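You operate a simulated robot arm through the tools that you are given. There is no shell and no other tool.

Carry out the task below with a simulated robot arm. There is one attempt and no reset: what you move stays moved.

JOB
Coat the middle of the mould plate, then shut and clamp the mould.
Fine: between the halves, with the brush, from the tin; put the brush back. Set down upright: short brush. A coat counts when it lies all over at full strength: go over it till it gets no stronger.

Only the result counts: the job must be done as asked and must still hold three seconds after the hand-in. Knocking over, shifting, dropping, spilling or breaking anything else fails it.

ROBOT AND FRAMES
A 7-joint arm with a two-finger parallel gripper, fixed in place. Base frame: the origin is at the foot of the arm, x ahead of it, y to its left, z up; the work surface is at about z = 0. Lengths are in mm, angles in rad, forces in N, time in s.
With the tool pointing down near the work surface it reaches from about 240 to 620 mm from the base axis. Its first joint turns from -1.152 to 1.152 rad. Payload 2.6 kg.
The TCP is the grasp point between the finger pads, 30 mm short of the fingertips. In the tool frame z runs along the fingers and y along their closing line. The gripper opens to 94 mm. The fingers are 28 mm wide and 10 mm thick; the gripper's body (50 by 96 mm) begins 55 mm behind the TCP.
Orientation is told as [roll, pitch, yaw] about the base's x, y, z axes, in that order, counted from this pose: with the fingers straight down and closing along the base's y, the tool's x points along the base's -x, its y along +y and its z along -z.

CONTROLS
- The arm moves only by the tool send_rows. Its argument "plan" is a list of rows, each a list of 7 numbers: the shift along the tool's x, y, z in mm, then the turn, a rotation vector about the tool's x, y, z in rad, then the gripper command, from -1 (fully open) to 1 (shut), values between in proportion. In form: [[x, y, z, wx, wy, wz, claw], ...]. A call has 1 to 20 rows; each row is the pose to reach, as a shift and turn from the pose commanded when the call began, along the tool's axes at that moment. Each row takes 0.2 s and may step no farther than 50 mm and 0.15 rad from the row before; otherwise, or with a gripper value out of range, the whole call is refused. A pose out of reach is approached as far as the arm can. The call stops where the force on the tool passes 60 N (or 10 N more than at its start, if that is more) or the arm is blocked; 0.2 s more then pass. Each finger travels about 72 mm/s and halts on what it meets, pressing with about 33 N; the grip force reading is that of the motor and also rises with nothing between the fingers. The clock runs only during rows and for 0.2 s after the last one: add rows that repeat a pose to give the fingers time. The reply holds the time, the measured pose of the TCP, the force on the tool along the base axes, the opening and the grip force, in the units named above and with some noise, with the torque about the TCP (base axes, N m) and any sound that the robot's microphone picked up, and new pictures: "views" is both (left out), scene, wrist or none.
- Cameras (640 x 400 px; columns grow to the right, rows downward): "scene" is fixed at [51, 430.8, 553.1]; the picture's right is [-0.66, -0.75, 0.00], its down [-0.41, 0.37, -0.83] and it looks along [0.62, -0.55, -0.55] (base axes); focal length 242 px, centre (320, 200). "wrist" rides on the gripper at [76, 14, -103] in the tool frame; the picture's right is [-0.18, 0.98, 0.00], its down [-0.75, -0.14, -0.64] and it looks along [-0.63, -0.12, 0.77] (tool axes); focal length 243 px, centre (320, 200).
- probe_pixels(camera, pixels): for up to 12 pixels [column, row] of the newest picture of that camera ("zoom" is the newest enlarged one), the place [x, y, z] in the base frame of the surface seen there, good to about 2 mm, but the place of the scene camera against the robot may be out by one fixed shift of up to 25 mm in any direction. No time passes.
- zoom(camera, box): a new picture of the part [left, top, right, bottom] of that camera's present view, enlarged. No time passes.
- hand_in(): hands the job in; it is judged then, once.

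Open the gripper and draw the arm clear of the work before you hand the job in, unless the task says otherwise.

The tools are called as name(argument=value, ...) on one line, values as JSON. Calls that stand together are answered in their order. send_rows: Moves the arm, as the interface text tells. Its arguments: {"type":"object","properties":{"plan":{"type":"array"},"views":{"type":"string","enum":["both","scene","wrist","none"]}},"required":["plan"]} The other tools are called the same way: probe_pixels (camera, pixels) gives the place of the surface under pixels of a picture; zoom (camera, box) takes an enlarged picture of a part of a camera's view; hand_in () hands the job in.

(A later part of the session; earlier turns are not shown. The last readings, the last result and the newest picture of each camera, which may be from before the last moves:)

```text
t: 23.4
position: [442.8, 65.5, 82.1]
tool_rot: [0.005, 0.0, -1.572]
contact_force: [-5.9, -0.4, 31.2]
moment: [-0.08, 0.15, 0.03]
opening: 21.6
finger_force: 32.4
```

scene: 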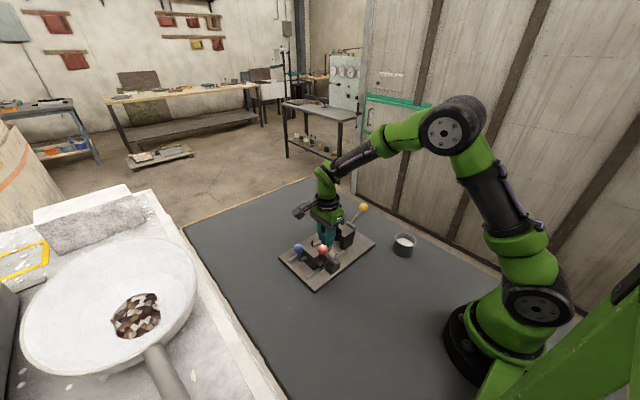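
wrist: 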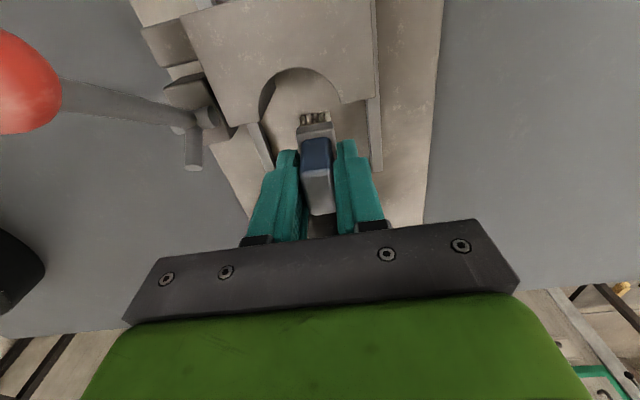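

Contact at 31 N; I ease up about 1 mm and make a first stroke along x to see how the coat shows.

send_rows(plan=[[0, 0, -0.8, 0, 0, 0, 1], [0, -6, -0.8, 0, 0, 0, 1], [0, -12, -0.8, 0, 0, 0, 1], [0, -18, -0.8, 0, 0, 0, 1], [0, -24, -0.8, 0, 0, 0, 1], [0, -24, -0.8, 0, 0, 0, 1]], views="both")

zoom(camera="wrist", box=[180, 0, 460, 230])

zoom(camera="scene", box=[265, 190, 395, 285])

```text
t: 24.8
position: [420.3, 64.1, 82.8]
tool_rot: [0.003, 0.001, -1.571]
contact_force: [6.3, -1.5, 19.9]
moment: [-0.03, -0.35, 0.01]
opening: 21.6
finger_force: 32.8
```

scene: 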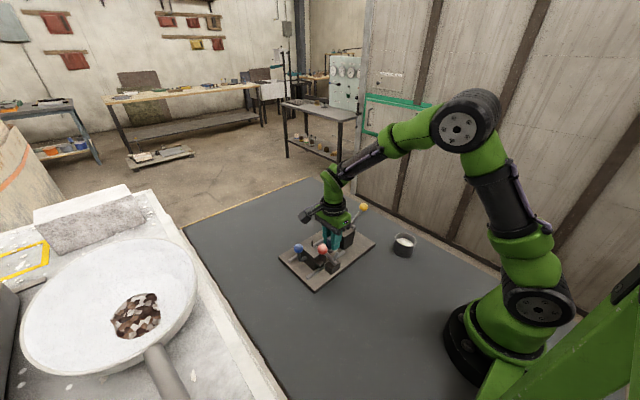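
wrist: 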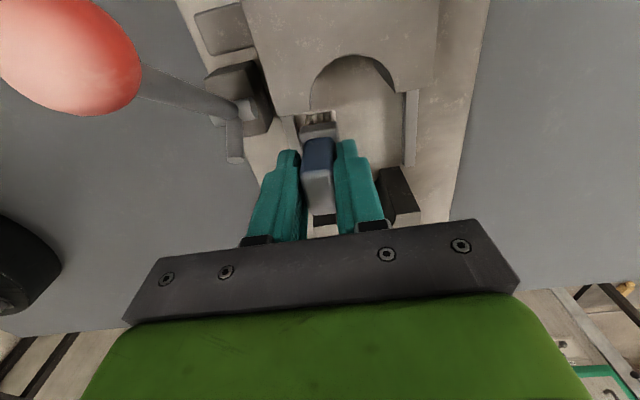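

```text
1.74 times, centred on (320, 115) of wrist
```

zoom: 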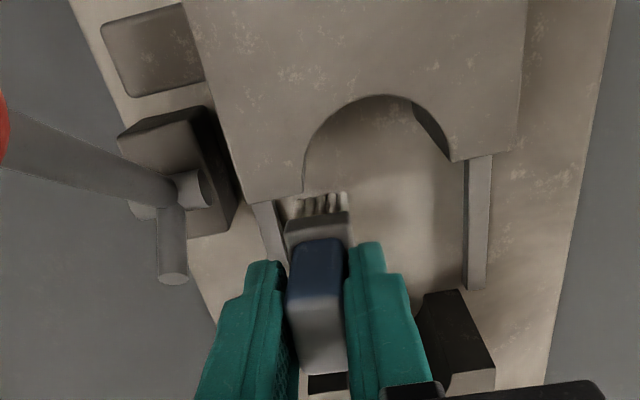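

```text
4.21 times, centred on (330, 238) of scene
```

zoom: 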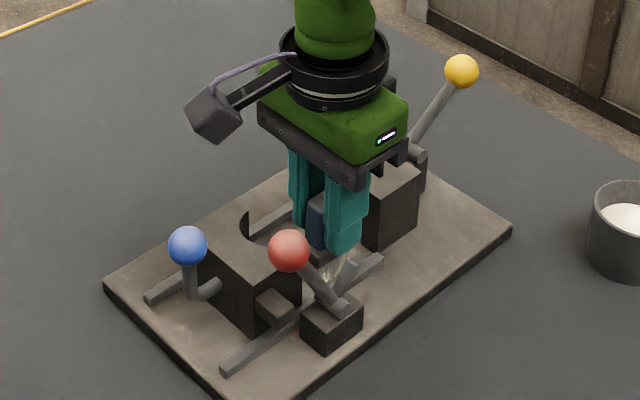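

A faint coat is developing and the bristles are starting to look leaner. I continue the stroke to the far end of the zone (x=468) and back along the moving half (y=83), all clear of rails and lever.

send_rows(plan=[[0, 10, 0, 0, 0, 0, 1], [0, 20, 0, 0, 0, 0, 1], [0, 30, 0, 0, 0, 0, 1], [0, 40, 0, 0, 0, 0, 1], [0, 50, 0, 0, 0, 0, 1], [0, 50, 0, 0, 0, 0, 1], [0, 50, -15, 0, 0, 0, 1], [-10, 50, -40, 0, 0, 0, 1], [-30, 50, -90, 0, 0, 0, 1], [-50, 50, -115, 0, 0, 0, 1], [-50, 50, -115, 0, 0, 0, 1]], views="both")

zoom(camera="wrist", box=[180, 0, 460, 230])

zoom(camera="scene", box=[265, 190, 395, 285])

```text
refused: row 9 steps farther than a row can; nothing moved
```

```text
1.74 times, centred on (320, 115) of wrist
```

zoom: 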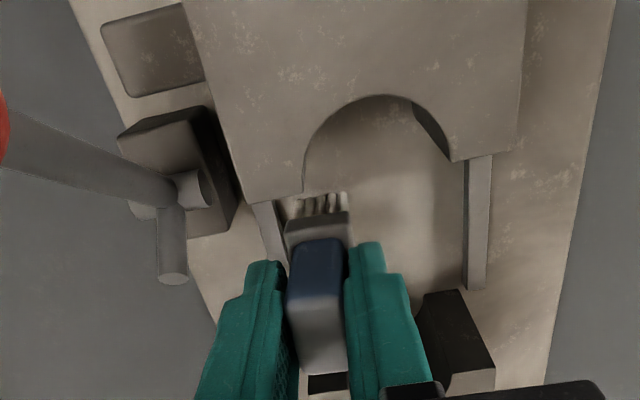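

```text
4.21 times, centred on (330, 238) of scene
```

zoom: 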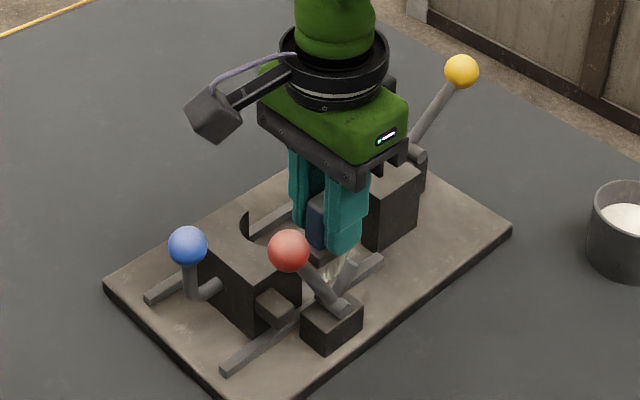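

That call was refused (one row too long) and nothing moved. I resend it with smaller steps: stroke to x=468, then lift straight up to view the mark.

send_rows(plan=[[0, 10, 0, 0, 0, 0, 1], [0, 20, 0, 0, 0, 0, 1], [0, 30, 0, 0, 0, 0, 1], [0, 40, 0, 0, 0, 0, 1], [0, 50, 0, 0, 0, 0, 1], [0, 50, 0, 0, 0, 0, 1], [0, 50, -15, 0, 0, 0, 1], [0, 50, -40, 0, 0, 0, 1], [0, 50, -75, 0, 0, 0, 1], [0, 50, -105, 0, 0, 0, 1], [0, 50, -105, 0, 0, 0, 1]], views="both")

zoom(camera="wrist", box=[180, 0, 460, 230])

zoom(camera="scene", box=[265, 190, 395, 285])

```text
t: 27.2
position: [468.0, 64.0, 186.2]
tool_rot: [0.002, 0.001, -1.572]
contact_force: [0.3, 0.0, -0.6]
moment: [-0.02, -0.02, -0.03]
opening: 22.1
finger_force: 33.1
```

scene: 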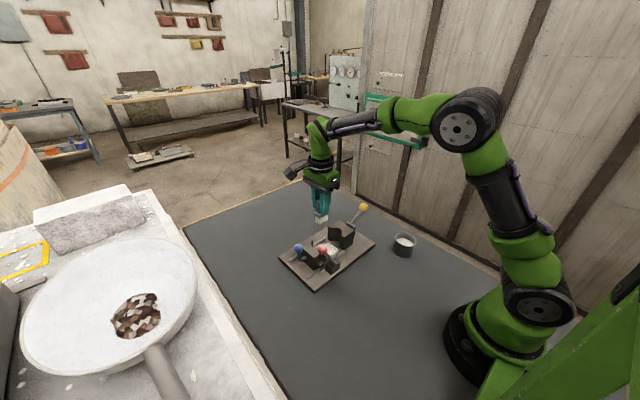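
wrist: 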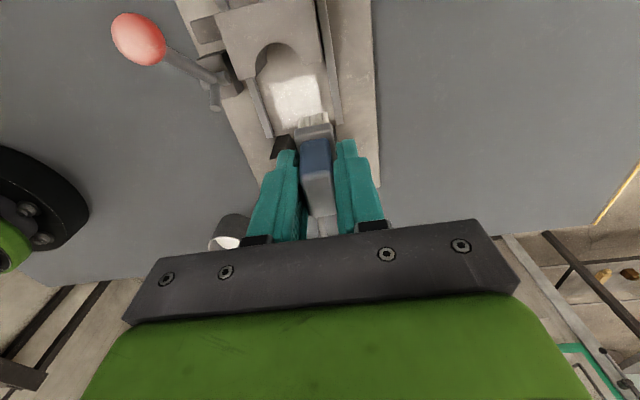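

```text
1.74 times, centred on (320, 115) of wrist
```

zoom: 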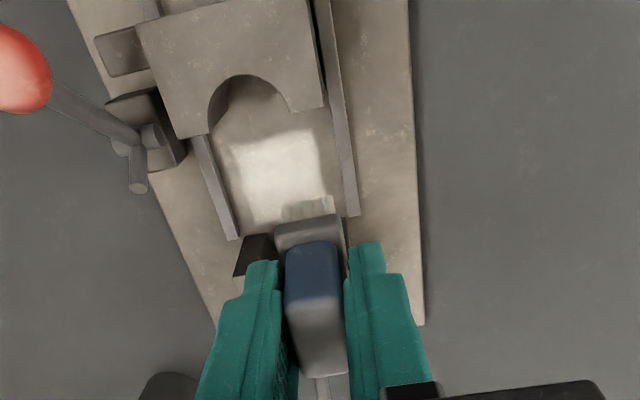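

```text
4.21 times, centred on (330, 238) of scene
```

zoom: 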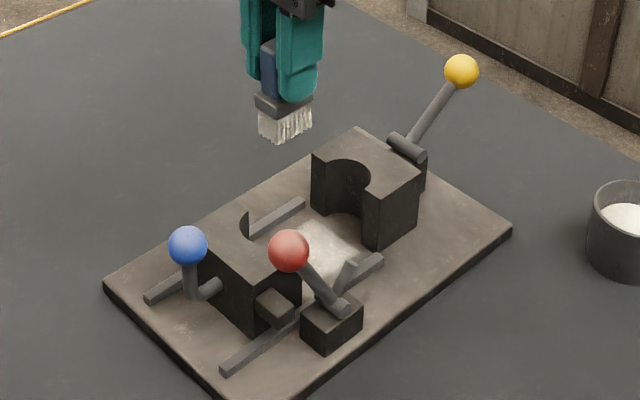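

A white coat patch shows clearly now. I probe its edges to learn the extent painted so far and how it relates to the brush footprint.

zoom(camera="wrist", box=[245, 35, 355, 135])

probe_pixels(camera="wrist", pixels=[[268, 87], [271, 81], [290, 76], [310, 74], [319, 75], [322, 95], [325, 110], [271, 105], [278, 125], [285, 125], [295, 100], [330, 110]])

```text
4.00 times, centred on (300, 85) of wrist
```

zoom: 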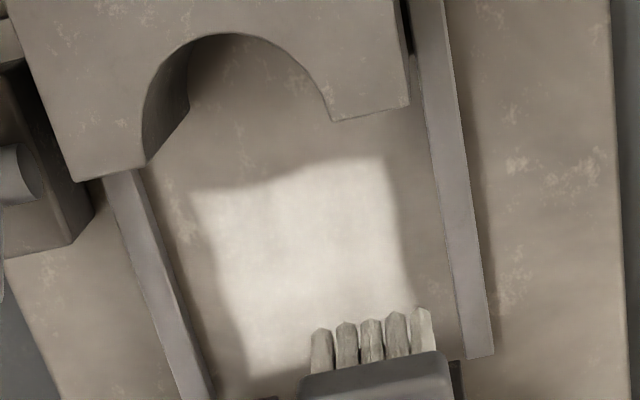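

```text
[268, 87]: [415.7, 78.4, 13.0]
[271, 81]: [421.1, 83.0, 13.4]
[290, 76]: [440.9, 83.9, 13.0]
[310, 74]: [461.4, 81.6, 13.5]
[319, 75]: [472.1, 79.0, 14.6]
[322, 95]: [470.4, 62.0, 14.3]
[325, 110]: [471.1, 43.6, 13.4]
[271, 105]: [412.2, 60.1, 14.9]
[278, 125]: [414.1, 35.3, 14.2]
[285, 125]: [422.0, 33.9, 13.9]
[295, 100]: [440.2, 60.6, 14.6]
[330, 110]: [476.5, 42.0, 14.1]
```

I probe the patch corners in the enlarged picture.

probe_pixels(camera="zoom", pixels=[[195, 195], [285, 178], [340, 160], [385, 160], [400, 230], [410, 300], [222, 280], [245, 375], [275, 370], [300, 260]])

```text
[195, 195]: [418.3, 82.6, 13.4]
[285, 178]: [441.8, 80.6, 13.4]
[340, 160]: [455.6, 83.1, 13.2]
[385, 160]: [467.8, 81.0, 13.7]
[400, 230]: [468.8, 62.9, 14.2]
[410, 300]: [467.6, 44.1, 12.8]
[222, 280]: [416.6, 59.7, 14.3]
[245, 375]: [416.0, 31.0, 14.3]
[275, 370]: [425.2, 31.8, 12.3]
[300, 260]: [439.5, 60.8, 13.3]
```

The patch spans x≈416–469 with its lower y edge hidden by the brush. I shift the brush back (−y) and up to unveil the whole patch.

send_rows(plan=[[-15, -8, -8, 0, 0, 0, 1], [-30, -16, -15, 0, 0, 0, 1], [-45, -26, -15, 0, 0, 0, 1], [-45, -26, -15, 0, 0, 0, 1]], views="wrist")

zoom(camera="wrist", box=[235, 0, 395, 130])

```text
t: 28.2
position: [442.7, 17.8, 199.8]
tool_rot: [-0.001, -0.001, -1.571]
contact_force: [-0.5, 0.6, -0.9]
moment: [-0.01, -0.02, 0.0]
opening: 21.6
finger_force: 32.8
```

wrist: 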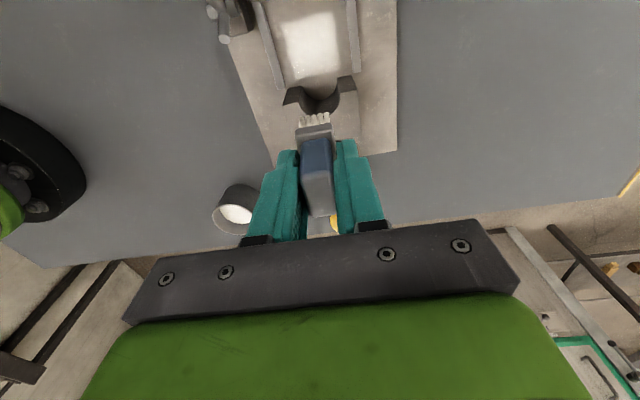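

```text
3.08 times, centred on (315, 65) of wrist
```

zoom: 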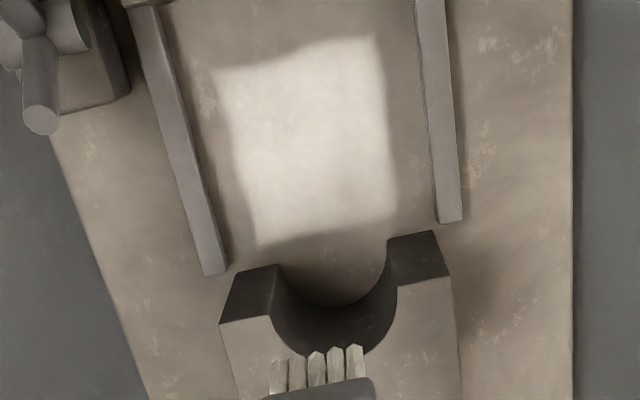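

The whole patch is now visible: a roughly rectangular area. I probe its corners and centre.

probe_pixels(camera="zoom", pixels=[[213, 78], [295, 58], [375, 37], [258, 246], [325, 232], [393, 214], [235, 160], [385, 125], [310, 140], [300, 200], [345, 80], [248, 100]])

zoom(camera="wrist", box=[275, 0, 365, 85])

zoom(camera="scene", box=[305, 225, 360, 265])

```text
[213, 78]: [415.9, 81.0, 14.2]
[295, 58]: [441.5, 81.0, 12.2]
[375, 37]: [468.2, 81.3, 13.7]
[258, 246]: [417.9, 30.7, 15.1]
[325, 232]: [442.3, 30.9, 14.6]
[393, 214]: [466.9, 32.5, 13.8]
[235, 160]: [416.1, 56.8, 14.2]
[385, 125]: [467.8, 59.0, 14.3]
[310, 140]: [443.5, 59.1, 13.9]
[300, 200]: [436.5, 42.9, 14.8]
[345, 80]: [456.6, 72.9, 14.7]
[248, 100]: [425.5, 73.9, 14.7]
```

```text
4.71 times, centred on (320, 42) of wrist
```

zoom: 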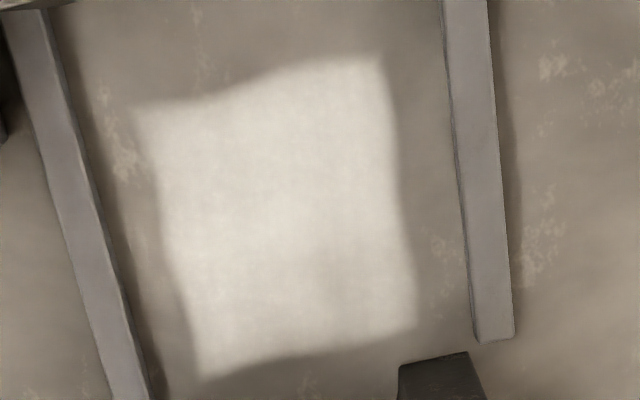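

```text
10.00 times, centred on (332, 245) of scene
```

zoom: 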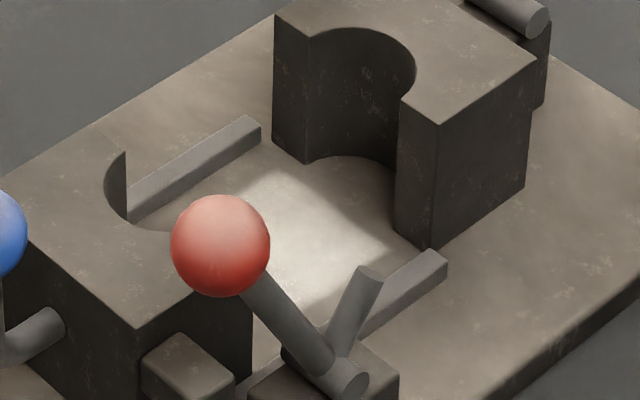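

The zone is x≈416–468, y≈31–81 (52×50 mm, centred near (442,56)), coated but perhaps not at full strength. I do a full raster over it at y=46, 57 and 68, keeping ~15–20 N contact.

send_rows(plan=[[14, -11, 20, 0, 0, 0, 1], [27.1, -22, 40, 0, 0, 0, 1], [27.1, -22, 75, 0, 0, 0, 1], [27.1, -22, 105, 0, 0, 0, 1], [27.1, -22, 117, 0, 0, 0, 1], [27.1, -22, 120, 0, 0, 0, 1], [27.1, -12, 120, 0, 0, 0, 1], [27.1, 0, 120, 0, 0, 0, 1], [27.1, 12, 120, 0, 0, 0, 1], [27.1, 24, 120, 0, 0, 0, 1], [38, 24, 120, 0, 0, 0, 1], [38, 12, 120, 0, 0, 0, 1], [38, 0, 120, 0, 0, 0, 1], [38, -12, 120, 0, 0, 0, 1], [38, -23, 120, 0, 0, 0, 1], [49, -23, 120, 0, 0, 0, 1], [49, -12, 120, 0, 0, 0, 1], [49, 0, 120, 0, 0, 0, 1], [49, 12, 120, 0, 0, 0, 1], [49, 24, 120, 0, 0, 0, 1]], views="wrist")

```text
t: 32.4
position: [463.5, 68.0, 80.7]
tool_rot: [0.0, -0.001, -1.571]
contact_force: [-0.8, 0.3, -1.0]
moment: [0.03, -0.01, -0.01]
opening: 21.7
finger_force: 33.2
```

wrist: 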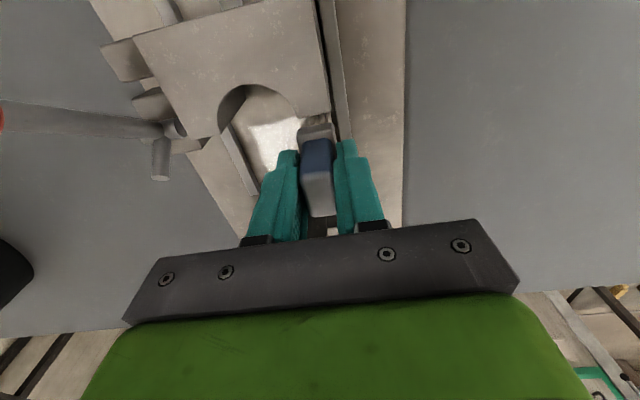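

The force reads ~0 at the end of the raster, so the brush has slid up in the grip a bit more. I feel for contact again by lowering in small steps here.

send_rows(plan=[[0, -4, 1, 0, 0, 0, 1], [0, -4, 2, 0, 0, 0, 1], [0, -4, 2, 0, 0, 0, 1]], views="wrist")

zoom(camera="wrist", box=[220, 80, 420, 230])

```text
t: 33.2
position: [462.6, 68.5, 79.7]
tool_rot: [0.002, 0.0, -1.57]
contact_force: [-2.0, -2.0, 11.2]
moment: [-0.07, 0.09, -0.02]
opening: 21.5
finger_force: 33.0
```

wrist: 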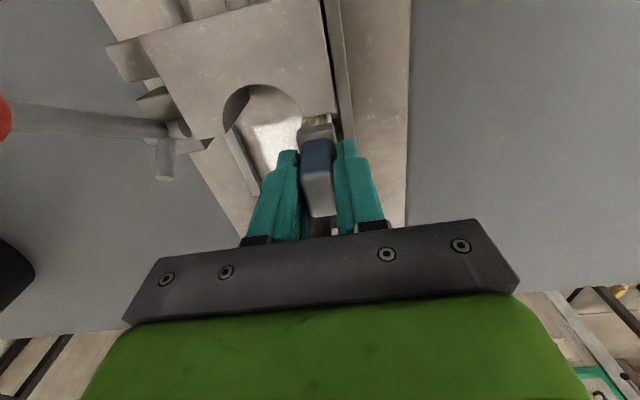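

```text
2.67 times, centred on (320, 155) of wrist
```

zoom: 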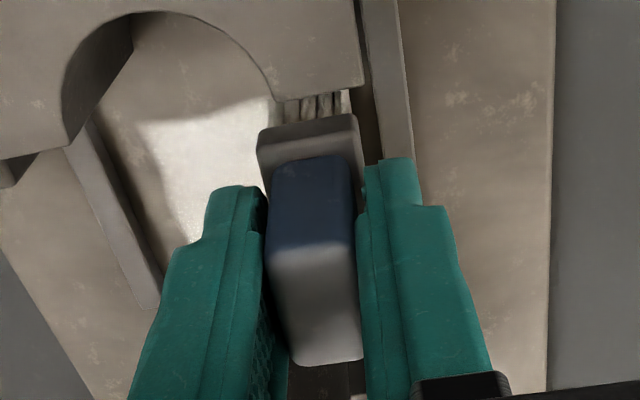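

Contact found at ~11 N (2 mm lower than before). I lift to the same viewing pose (442,19,200) to compare coat strength with the last picture.

send_rows(plan=[[0, 0, -30, 0, 0, 0, 1], [0, 0, -65, 0, 0, 0, 1], [-15, -6, -100, 0, 0, 0, 1], [-32, -13, -122, 0, 0, 0, 1], [-49, -20, -122, 0, 0, 0, 1], [-49, -20, -122, 0, 0, 0, 1]], views="wrist")

zoom(camera="wrist", box=[275, 0, 365, 85])

zoom(camera="wrist", box=[235, 0, 395, 130])

```text
t: 34.6
position: [441.6, 18.9, 202.3]
tool_rot: [-0.002, 0.0, -1.572]
contact_force: [-0.8, -0.1, -0.5]
moment: [0.0, 0.0, 0.06]
opening: 21.8
finger_force: 33.3
```

wrist: 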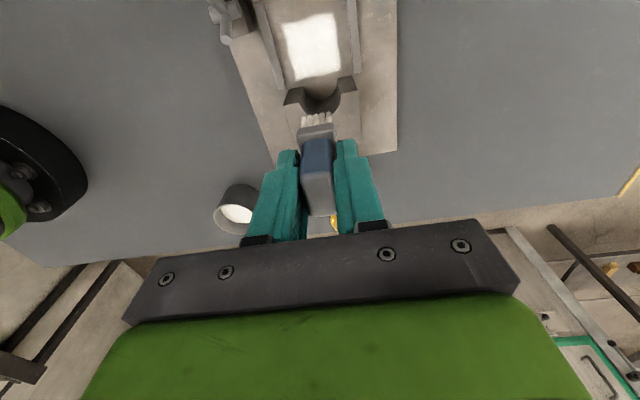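

```text
4.71 times, centred on (320, 42) of wrist
```

zoom: 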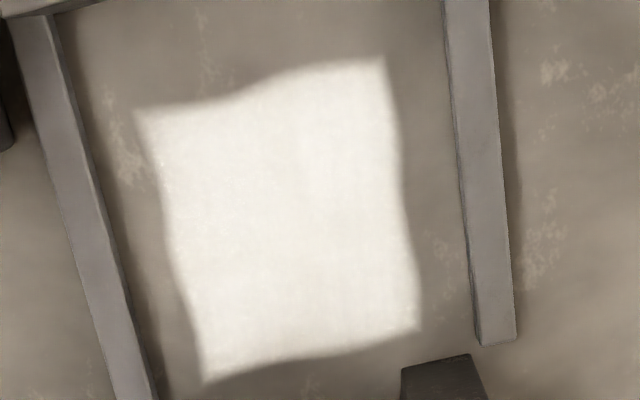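

```text
3.08 times, centred on (315, 65) of wrist
```

zoom: 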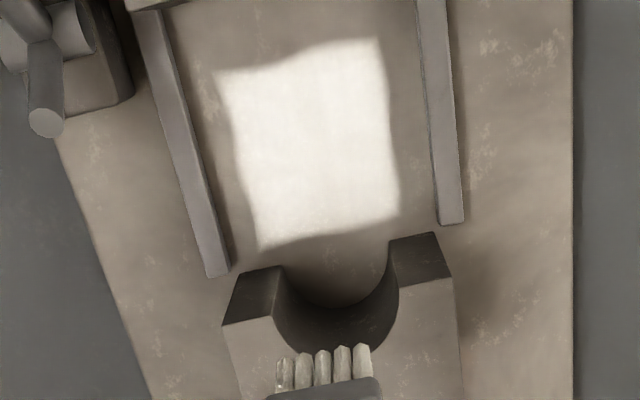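

The coat is noticeably whiter and even. I go back to the tin for a fresh load (lightly this time), then repeat to see whether it gets any stronger.

send_rows(plan=[[-21, -22, 0, 0, 0, 0, 1], [-42, -44, 0, 0, 0, 0, 1], [-63, -66, 0, 0, 0, 0, 1], [-84, -88, 0, 0, 0, 0, 1], [-105, -110, 0, 0, 0, 0, 1], [-126, -132, 0, 0, 0, 0, 1], [-147, -154, 0, 0, 0, 0, 1], [-147, -154, 0, 0, 0, 0, 1], [-147, -154, 30, 0, 0, 0, 1], [-147, -154, 60, 0, 0, 0, 1], [-147, -154, 85, 0, 0, 0, 1], [-147, -154, 98, 0, 0, 0, 1], [-147, -154, 102, 0, 0, 0, 1], [-147, -154, 104, 0, 0, 0, 1], [-147, -154, 104, 0, 0, 0, 1]], views="both")

zoom(camera="scene", box=[345, 195, 455, 275])

```text
t: 37.8
position: [289.2, -128.9, 95.6]
tool_rot: [-0.001, 0.002, -1.571]
contact_force: [0.2, 0.6, -1.9]
moment: [0.0, 0.04, 0.01]
opening: 21.9
finger_force: 32.7
```

scene: 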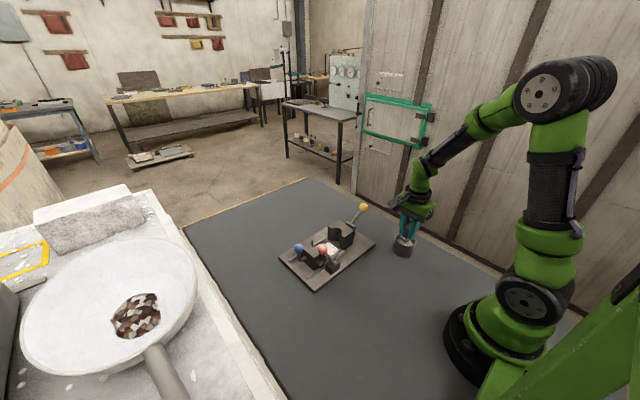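
wrist: 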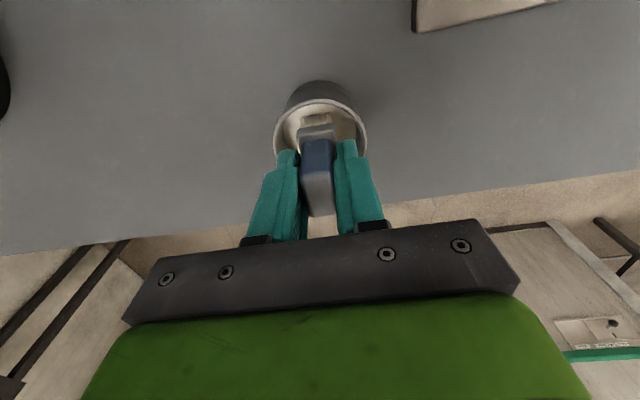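

```text
5.00 times, centred on (400, 235) of scene
```

zoom: 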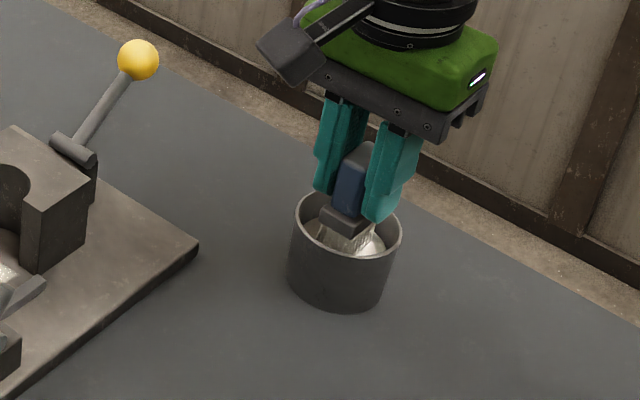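

No contact felt yet at TCP 95.6; I lower another 1.5–2 mm to touch the material.

send_rows(plan=[[0, 0, 1, 0, 0, 0, 1], [0, 0, 2, 0, 0, 0, 1], [0, 0, 2, 0, 0, 0, 1]], views="wrist")

zoom(camera="wrist", box=[220, 80, 420, 230])

```text
t: 38.6
position: [290.4, -129.1, 95.7]
tool_rot: [0.006, -0.001, -1.571]
contact_force: [-6.2, 2.7, 37.2]
moment: [0.19, 0.13, -0.05]
opening: 21.8
finger_force: 33.5
```

wrist: 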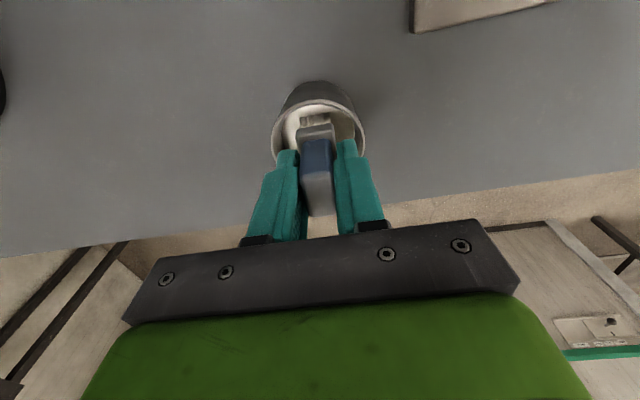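

```text
2.67 times, centred on (320, 155) of wrist
```

zoom: 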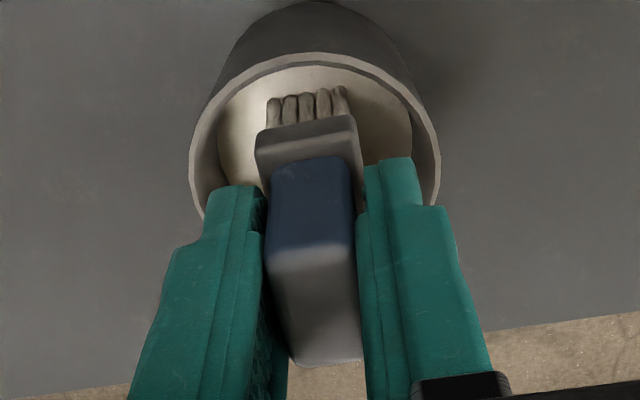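

Contact is made (37 N). I lift out and check the bristles.

send_rows(plan=[[0, 0, -5, 0, 0, 0, 1], [0, 0, -25, 0, 0, 0, 1], [0, 0, -55, 0, 0, 0, 1], [0, 0, -85, 0, 0, 0, 1], [0, 0, -106, 0, 0, 0, 1], [0, 0, -106, 0, 0, 0, 1]], views="both")

zoom(camera="scene", box=[370, 175, 440, 260])

zoom(camera="wrist", box=[220, 80, 420, 230])

```text
t: 40.0
position: [288.5, -126.4, 200.6]
tool_rot: [0.001, 0.001, -1.571]
contact_force: [-0.5, 0.1, -0.8]
moment: [0.01, 0.01, -0.01]
opening: 21.3
finger_force: 33.0
```

scene: 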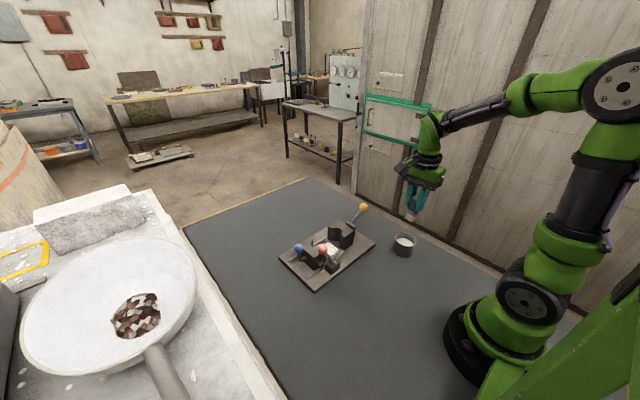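
wrist: 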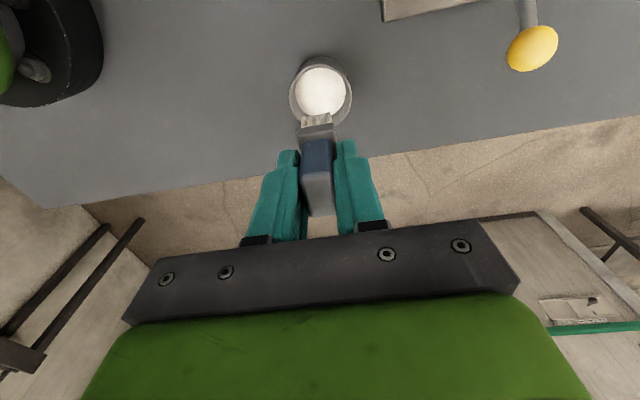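

```text
4.71 times, centred on (405, 218) of scene
```

zoom: 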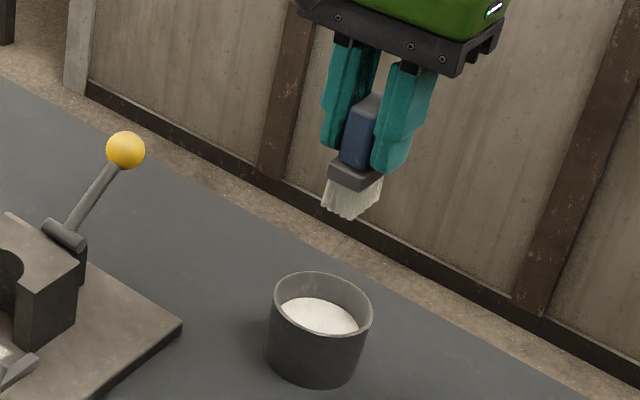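

```text
2.67 times, centred on (320, 155) of wrist
```

zoom: 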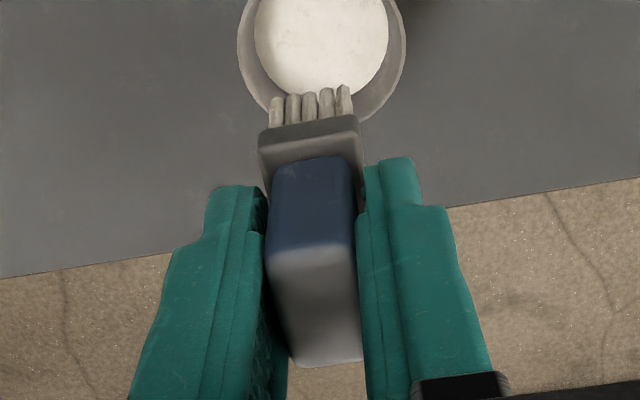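

The bristles are fresh white. I carry the brush back over the zone's near corner (420,46) and lower to light contact.

send_rows(plan=[[25, 19, 0, 0, 0, 0, 1], [50, 38, 0, 0, 0, 0, 1], [75, 57, 0, 0, 0, 0, 1], [100, 76, 0, 0, 0, 0, 1], [125, 95, 0, 0, 0, 0, 1], [150, 114, 0, 0, 0, 0, 1], [174, 132, 0, 0, 0, 0, 1], [174, 132, 0, 0, 0, 0, 1], [174, 132, 40, 0, 0, 0, 1], [174, 132, 80, 0, 0, 0, 1], [174, 132, 108, 0, 0, 0, 1], [174, 132, 118, 0, 0, 0, 1], [174, 132, 120, 0, 0, 0, 1], [174, 132, 121.5, 0, 0, 0, 1], [174, 132, 121.5, 0, 0, 0, 1]], views="wrist")

```text
t: 43.2
position: [419.6, 46.0, 80.2]
tool_rot: [0.003, 0.0, -1.572]
contact_force: [-3.3, 0.1, 8.9]
moment: [-0.02, 0.16, 0.02]
opening: 21.7
finger_force: 33.0
```

wrist: 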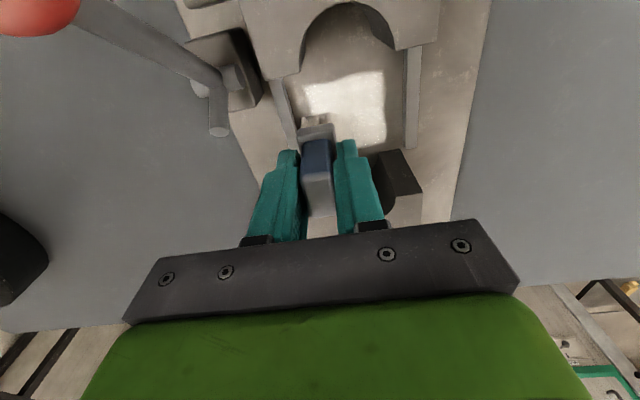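

Contact is 9 N. I raster the zone with the fresh load, four strokes stepping in y.

send_rows(plan=[[0, 10, 0.5, 0, 0, 0, 1], [0, 22, 0.5, 0, 0, 0, 1], [0, 34, 0.5, 0, 0, 0, 1], [0, 46, 0.5, 0, 0, 0, 1], [8, 46, 0.7, 0, 0, 0, 1], [8, 34, 0.7, 0, 0, 0, 1], [8, 22, 0.7, 0, 0, 0, 1], [8, 10, 0.7, 0, 0, 0, 1], [8, 0, 0.7, 0, 0, 0, 1], [16, 0, 0.9, 0, 0, 0, 1], [16, 12, 0.9, 0, 0, 0, 1], [16, 24, 0.9, 0, 0, 0, 1], [16, 36, 0.9, 0, 0, 0, 1], [16, 46, 0.9, 0, 0, 0, 1], [24, 46, 1.1, 0, 0, 0, 1], [24, 34, 1.1, 0, 0, 0, 1], [24, 22, 1.1, 0, 0, 0, 1], [24, 10, 1.1, 0, 0, 0, 1], [24, 0, 1.1, 0, 0, 0, 1], [24, 0, 1.1, 0, 0, 0, 1]], views="wrist")

```text
t: 47.4
position: [420.1, 70.0, 78.0]
tool_rot: [0.001, -0.002, -1.571]
contact_force: [1.1, 0.6, 4.1]
moment: [0.07, -0.06, -0.02]
opening: 21.5
finger_force: 33.0
```

wrist: 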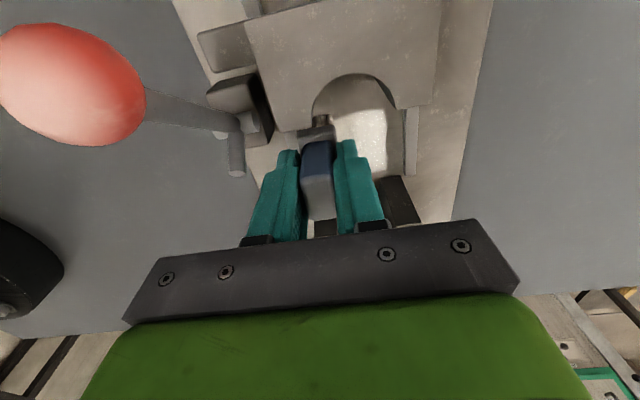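

Contact was kept through the raster. I lift to the viewing pose again to compare.

send_rows(plan=[[0, 0, -30, 0, 0, 0, 1], [0, 0, -65, 0, 0, 0, 1], [-15, 6, -100, 0, 0, 0, 1], [-33, 13, -122.6, 0, 0, 0, 1], [-51, 22, -122.6, 0, 0, 0, 1], [-51, 22, -122.6, 0, 0, 0, 1]], views="wrist")

zoom(camera="wrist", box=[275, 0, 365, 85])

zoom(camera="wrist", box=[235, 0, 395, 130])

```text
t: 48.8
position: [443.2, 20.5, 200.2]
tool_rot: [0.001, -0.001, -1.571]
contact_force: [-0.3, -0.3, -0.6]
moment: [-0.03, -0.04, 0.02]
opening: 21.9
finger_force: 33.5
```

wrist: 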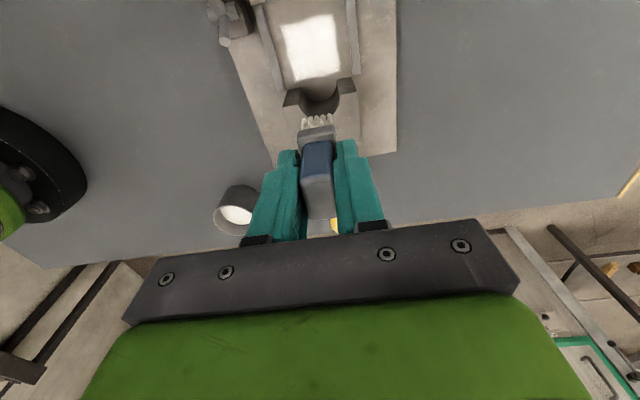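

```text
4.71 times, centred on (320, 42) of wrist
```

zoom: 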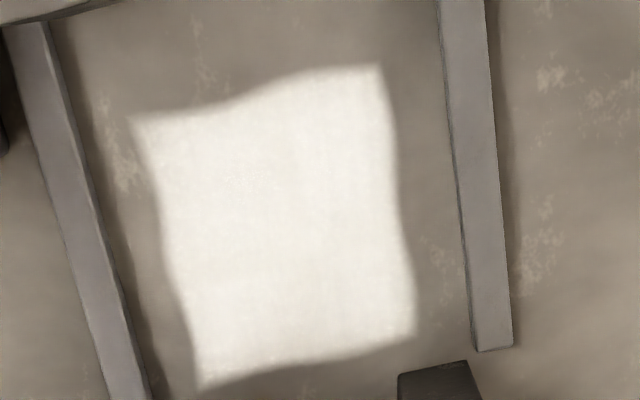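

```text
3.08 times, centred on (315, 65) of wrist
```

zoom: 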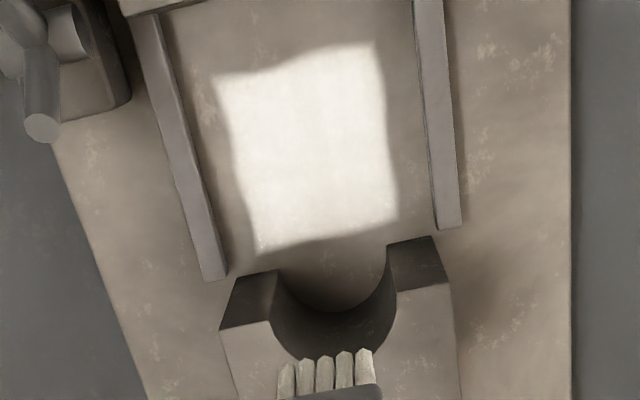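

The coat looks saturated, with only a slight gain over the previous pass. To be certain it gets no stronger, I take one more fresh load and go over the zone once more.

send_rows(plan=[[-21, -22, 0, 0, 0, 0, 1], [-42, -44, 0, 0, 0, 0, 1], [-63, -66, 0, 0, 0, 0, 1], [-84, -88, 0, 0, 0, 0, 1], [-105, -110, 0, 0, 0, 0, 1], [-126, -132, 0, 0, 0, 0, 1], [-147, -154, 0, 0, 0, 0, 1], [-147, -154, 0, 0, 0, 0, 1], [-147, -154, 35, 0, 0, 0, 1], [-147, -154, 70, 0, 0, 0, 1], [-147, -154, 95, 0, 0, 0, 1], [-147, -154, 103, 0, 0, 0, 1], [-147, -154, 105, 0, 0, 0, 1], [-147, -154, 106.2, 0, 0, 0, 1], [-147, -154, 106.2, 0, 0, 0, 1]], views="wrist")

```text
t: 52.0
position: [287.5, -129.5, 95.9]
tool_rot: [0.0, 0.0, -1.571]
contact_force: [-0.1, 1.0, 1.9]
moment: [0.06, -0.01, 0.02]
opening: 21.6
finger_force: 33.2
```

wrist: 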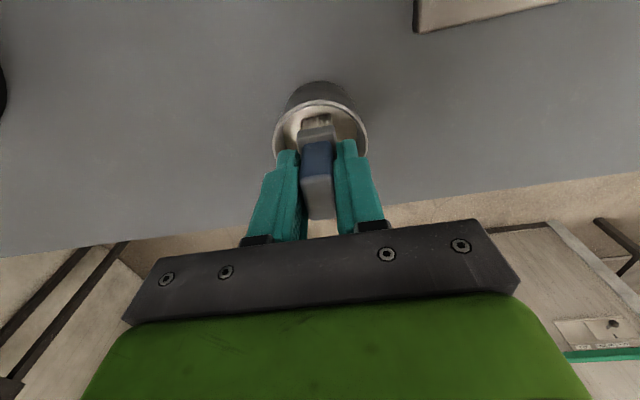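

Only 1.9 N so far; I press 1 mm more and then lift out of the tin.

send_rows(plan=[[0, 0, 0.6, 0, 0, 0, 1], [0, 0, 1.2, 0, 0, 0, 1], [0, 0, 1.2, 0, 0, 0, 1], [0, 0, -10, 0, 0, 0, 1], [0, 0, -40, 0, 0, 0, 1], [0, 0, -75, 0, 0, 0, 1], [0, 0, -106.2, 0, 0, 0, 1], [0, 0, -106.2, 0, 0, 0, 1]], views="wrist")

zoom(camera="wrist", box=[220, 80, 420, 230])

```text
t: 53.8
position: [289.4, -127.0, 201.3]
tool_rot: [-0.001, 0.001, -1.571]
contact_force: [-0.1, -1.5, -0.4]
moment: [-0.03, -0.03, 0.01]
opening: 21.6
finger_force: 32.9
```

wrist: 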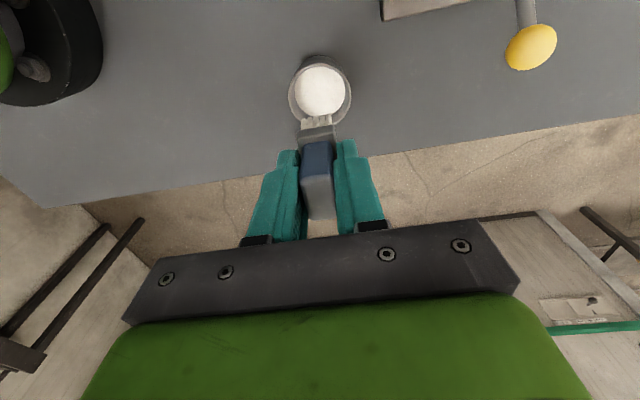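

```text
2.67 times, centred on (320, 155) of wrist
```

zoom: 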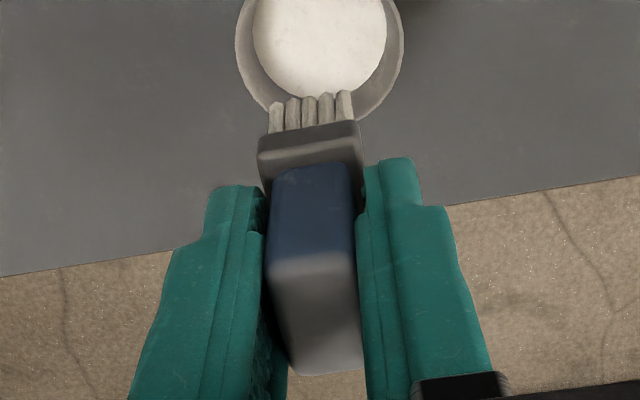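

The bristles are fresh again. I return to (420,46) and lower to contact.

send_rows(plan=[[25, 19, 0, 0, 0, 0, 1], [50, 38, 0, 0, 0, 0, 1], [75, 57, 0, 0, 0, 0, 1], [100, 76, 0, 0, 0, 0, 1], [125, 95, 0, 0, 0, 0, 1], [150, 114, 0, 0, 0, 0, 1], [174, 132, 0, 0, 0, 0, 1], [174, 132, 0, 0, 0, 0, 1], [174, 132, 40, 0, 0, 0, 1], [174, 132, 80, 0, 0, 0, 1], [174, 132, 108, 0, 0, 0, 1], [174, 132, 119, 0, 0, 0, 1], [174, 132, 121, 0, 0, 0, 1], [174, 132, 122.4, 0, 0, 0, 1], [174, 132, 122.4, 0, 0, 0, 1]], views="none")

```text
t: 57.0
position: [419.3, 46.8, 78.6]
tool_rot: [0.001, -0.001, -1.571]
contact_force: [0.0, 0.9, -0.9]
moment: [-0.01, 0.02, 0.0]
opening: 21.6
finger_force: 33.0
```

No contact yet at 78.6; I lower 1 mm at a time to find the plate.

send_rows(plan=[[0, 0, 0.6, 0, 0, 0, 1], [0, 0, 1.2, 0, 0, 0, 1], [0, 0, 1.2, 0, 0, 0, 1]], views="none")

```text
t: 57.8
position: [420.0, 46.4, 77.4]
tool_rot: [0.002, 0.0, -1.571]
contact_force: [-6.3, -1.5, 17.2]
moment: [0.03, 0.24, -0.02]
opening: 21.6
finger_force: 33.1
```

Contact at 17 N. I raster the whole zone again with the fresh load.

send_rows(plan=[[0, 10, 0, 0, 0, 0, 1], [0, 22, 0, 0, 0, 0, 1], [0, 34, 0, 0, 0, 0, 1], [0, 46, 0, 0, 0, 0, 1], [8, 46, 0.2, 0, 0, 0, 1], [8, 34, 0.2, 0, 0, 0, 1], [8, 22, 0.2, 0, 0, 0, 1], [8, 10, 0.2, 0, 0, 0, 1], [8, 0, 0.2, 0, 0, 0, 1], [16, 0, 0.4, 0, 0, 0, 1], [16, 12, 0.4, 0, 0, 0, 1], [16, 24, 0.4, 0, 0, 0, 1], [16, 36, 0.4, 0, 0, 0, 1], [16, 46, 0.4, 0, 0, 0, 1], [24, 46, 0.6, 0, 0, 0, 1], [24, 34, 0.6, 0, 0, 0, 1], [24, 22, 0.6, 0, 0, 0, 1], [24, 10, 0.6, 0, 0, 0, 1], [24, 0, 0.6, 0, 0, 0, 1], [24, 0, 0.6, 0, 0, 0, 1]], views="none")

```text
t: 62.0
position: [420.3, 71.5, 77.8]
tool_rot: [0.005, -0.001, -1.567]
contact_force: [8.1, 0.3, 17.6]
moment: [0.12, -0.42, -0.04]
opening: 21.6
finger_force: 33.2
```

Contact held at ~17 N throughout. I run a second crossing raster back toward the fixed half before inspecting.

send_rows(plan=[[0, 12, 0, 0, 0, 0, 1], [0, 24, 0, 0, 0, 0, 1], [0, 36, 0, 0, 0, 0, 1], [0, 46, 0, 0, 0, 0, 1], [-8, 46, 0, 0, 0, 0, 1], [-8, 34, 0, 0, 0, 0, 1], [-8, 22, 0, 0, 0, 0, 1], [-8, 10, 0, 0, 0, 0, 1], [-8, 0, 0, 0, 0, 0, 1], [-16, 0, 0, 0, 0, 0, 1], [-16, 12, 0, 0, 0, 0, 1], [-16, 24, 0, 0, 0, 0, 1], [-16, 36, 0, 0, 0, 0, 1], [-16, 46, 0, 0, 0, 0, 1], [-24, 46, 0, 0, 0, 0, 1], [-24, 34, 0, 0, 0, 0, 1], [-24, 22, 0, 0, 0, 0, 1], [-24, 10, 0, 0, 0, 0, 1], [-24, 0, 0, 0, 0, 0, 1], [-24, 0, 0, 0, 0, 0, 1]], views="none")

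```text
t: 66.2
position: [420.6, 47.6, 78.1]
tool_rot: [0.002, 0.0, -1.57]
contact_force: [7.5, -0.3, 14.5]
moment: [0.01, -0.38, 0.0]
opening: 21.6
finger_force: 33.4
```

I lift to the viewing pose again and compare.

send_rows(plan=[[0, 0, -30, 0, 0, 0, 1], [0, 0, -65, 0, 0, 0, 1], [-5, 6, -100, 0, 0, 0, 1], [-15, 13, -124.2, 0, 0, 0, 1], [-27, 22, -124.2, 0, 0, 0, 1], [-27, 22, -124.2, 0, 0, 0, 1]], views="both")

zoom(camera="wrist", box=[275, 0, 365, 85])

zoom(camera="scene", box=[305, 225, 360, 265])

```text
t: 67.6
position: [443.1, 18.7, 201.2]
tool_rot: [0.0, -0.001, -1.572]
contact_force: [0.0, 0.7, -0.5]
moment: [0.0, 0.03, -0.01]
opening: 21.7
finger_force: 33.0
```

scene: 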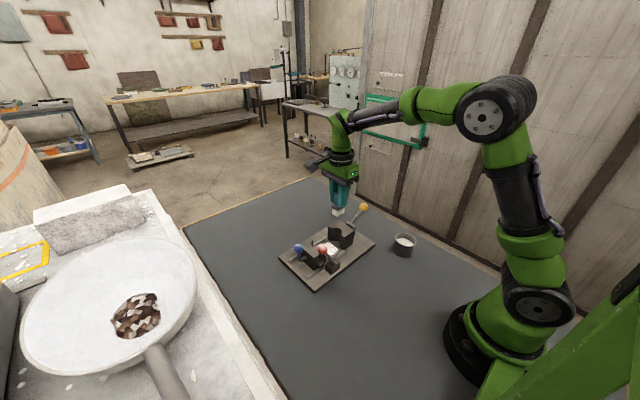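
wrist: 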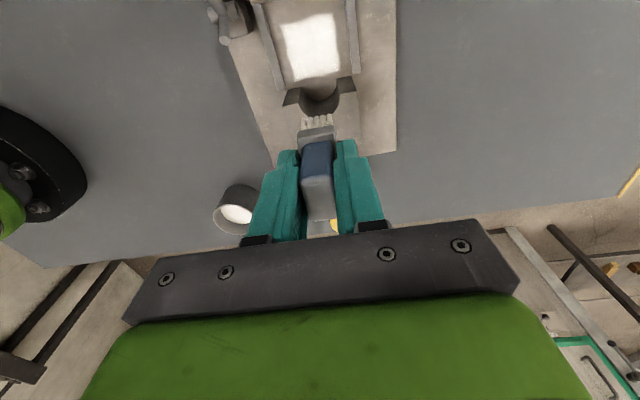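

```text
4.71 times, centred on (320, 42) of wrist
```

zoom: 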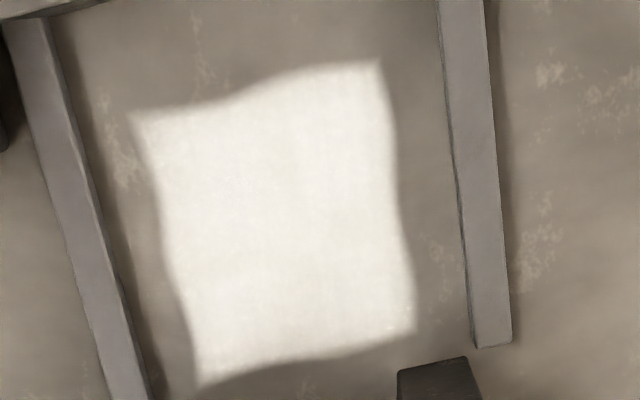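

```text
10.00 times, centred on (332, 245) of scene
```

zoom: 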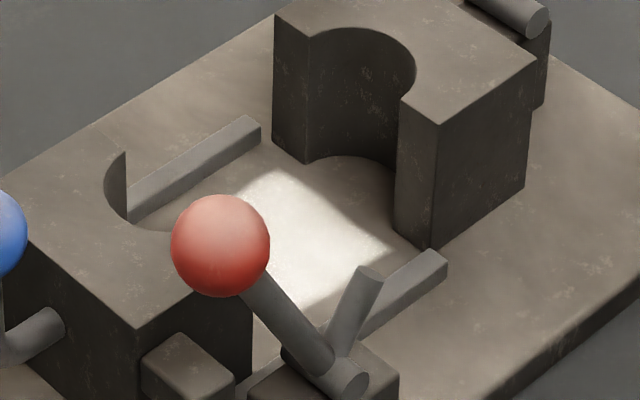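

The coat is uniformly bright white, unchanged from the previous pass – saturated. Now I return the brush to its place at (291.6,−28.1), hovering first.

send_rows(plan=[[-9, -30, 0, 0, 0, 0, 1], [-18, -60, 0, 0, 0, 0, 1], [-27, -90, 0, 0, 0, 0, 1], [-36, -120, 0, 0, 0, 0, 1], [-47, -150.4, 0, 0, 0, 0, 1], [-47, -150.4, 0, 0, 0, 0, 1], [-47, -150.4, 40, 0, 0, 0, 1], [-47, -150.4, 80, 0, 0, 0, 1], [-47, -150.4, 115, 0, 0, 0, 1], [-47, -150.4, 130, 0, 0, 0, 1], [-47, -150.4, 130, 0, 0, 0, 1]], views="both")

zoom(camera="scene", box=[345, 215, 430, 285])

zoom(camera="wrist", box=[220, 80, 420, 230])

```text
t: 70.0
position: [291.4, -28.6, 72.4]
tool_rot: [-0.001, 0.0, -1.57]
contact_force: [0.0, 0.1, -1.1]
moment: [-0.02, 0.02, 0.04]
opening: 21.9
finger_force: 33.4
```

scene: 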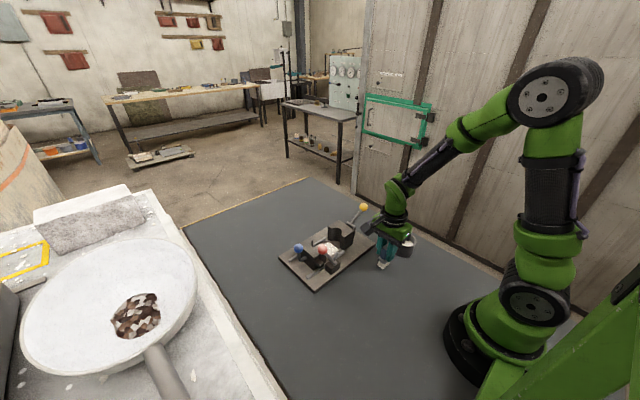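
wrist: 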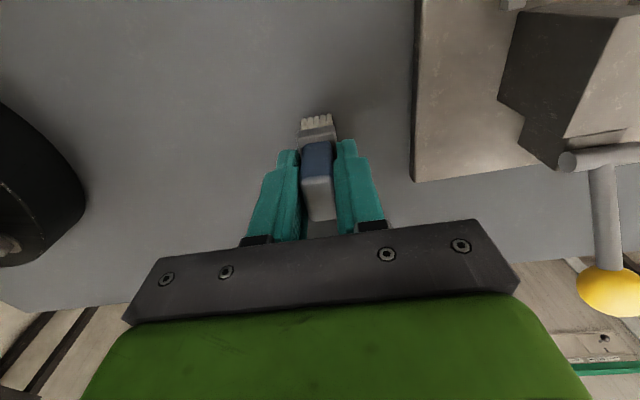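

```text
5.71 times, centred on (388, 250) of scene
```

zoom: 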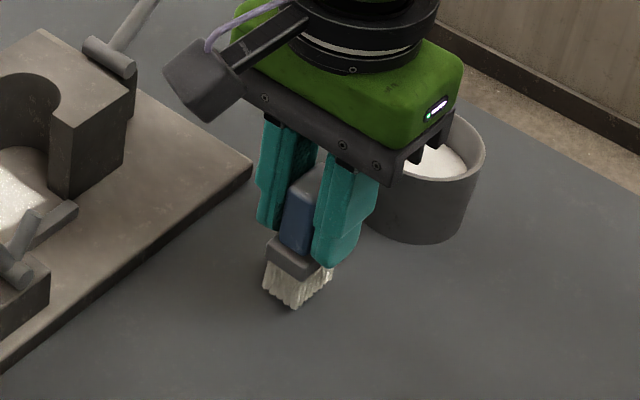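

```text
2.67 times, centred on (320, 155) of wrist
```

zoom: 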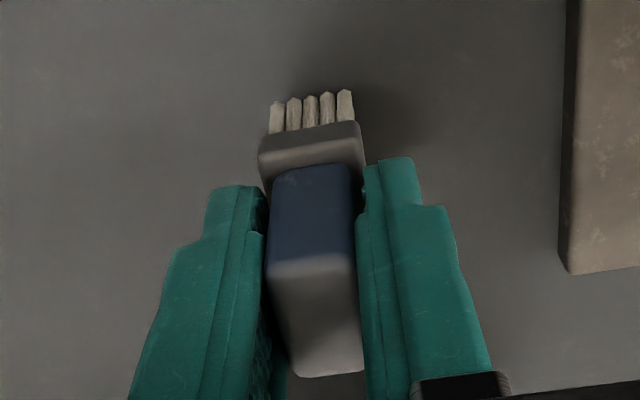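

The brush is upright above its spot. I lower it gently to feel the table.

send_rows(plan=[[0, 0, 3, 0, 0, 0, 1], [0, 0, 5, 0, 0, 0, 1], [0, 0, 6, 0, 0, 0, 1], [0, 0, 7, 0, 0, 0, 1], [0, 0, 7, 0, 0, 0, 1]], views="none")

```text
t: 71.2
position: [292.4, -27.8, 64.8]
tool_rot: [0.001, 0.001, -1.569]
contact_force: [-0.5, 1.9, -0.9]
moment: [-0.02, 0.0, 0.01]
opening: 21.7
finger_force: 33.3
```

No contact at 64.8 yet; I go down by 0.5 mm steps.

send_rows(plan=[[0, 0, 0.5, 0, 0, 0, 1], [0, 0, 1.0, 0, 0, 0, 1], [0, 0, 1.0, 0, 0, 0, 1]], views="none")

```text
t: 72.0
position: [291.8, -28.1, 63.5]
tool_rot: [0.005, 0.001, -1.572]
contact_force: [-9.3, 2.0, 38.5]
moment: [-0.01, 0.51, -0.08]
opening: 21.5
finger_force: 32.9
```

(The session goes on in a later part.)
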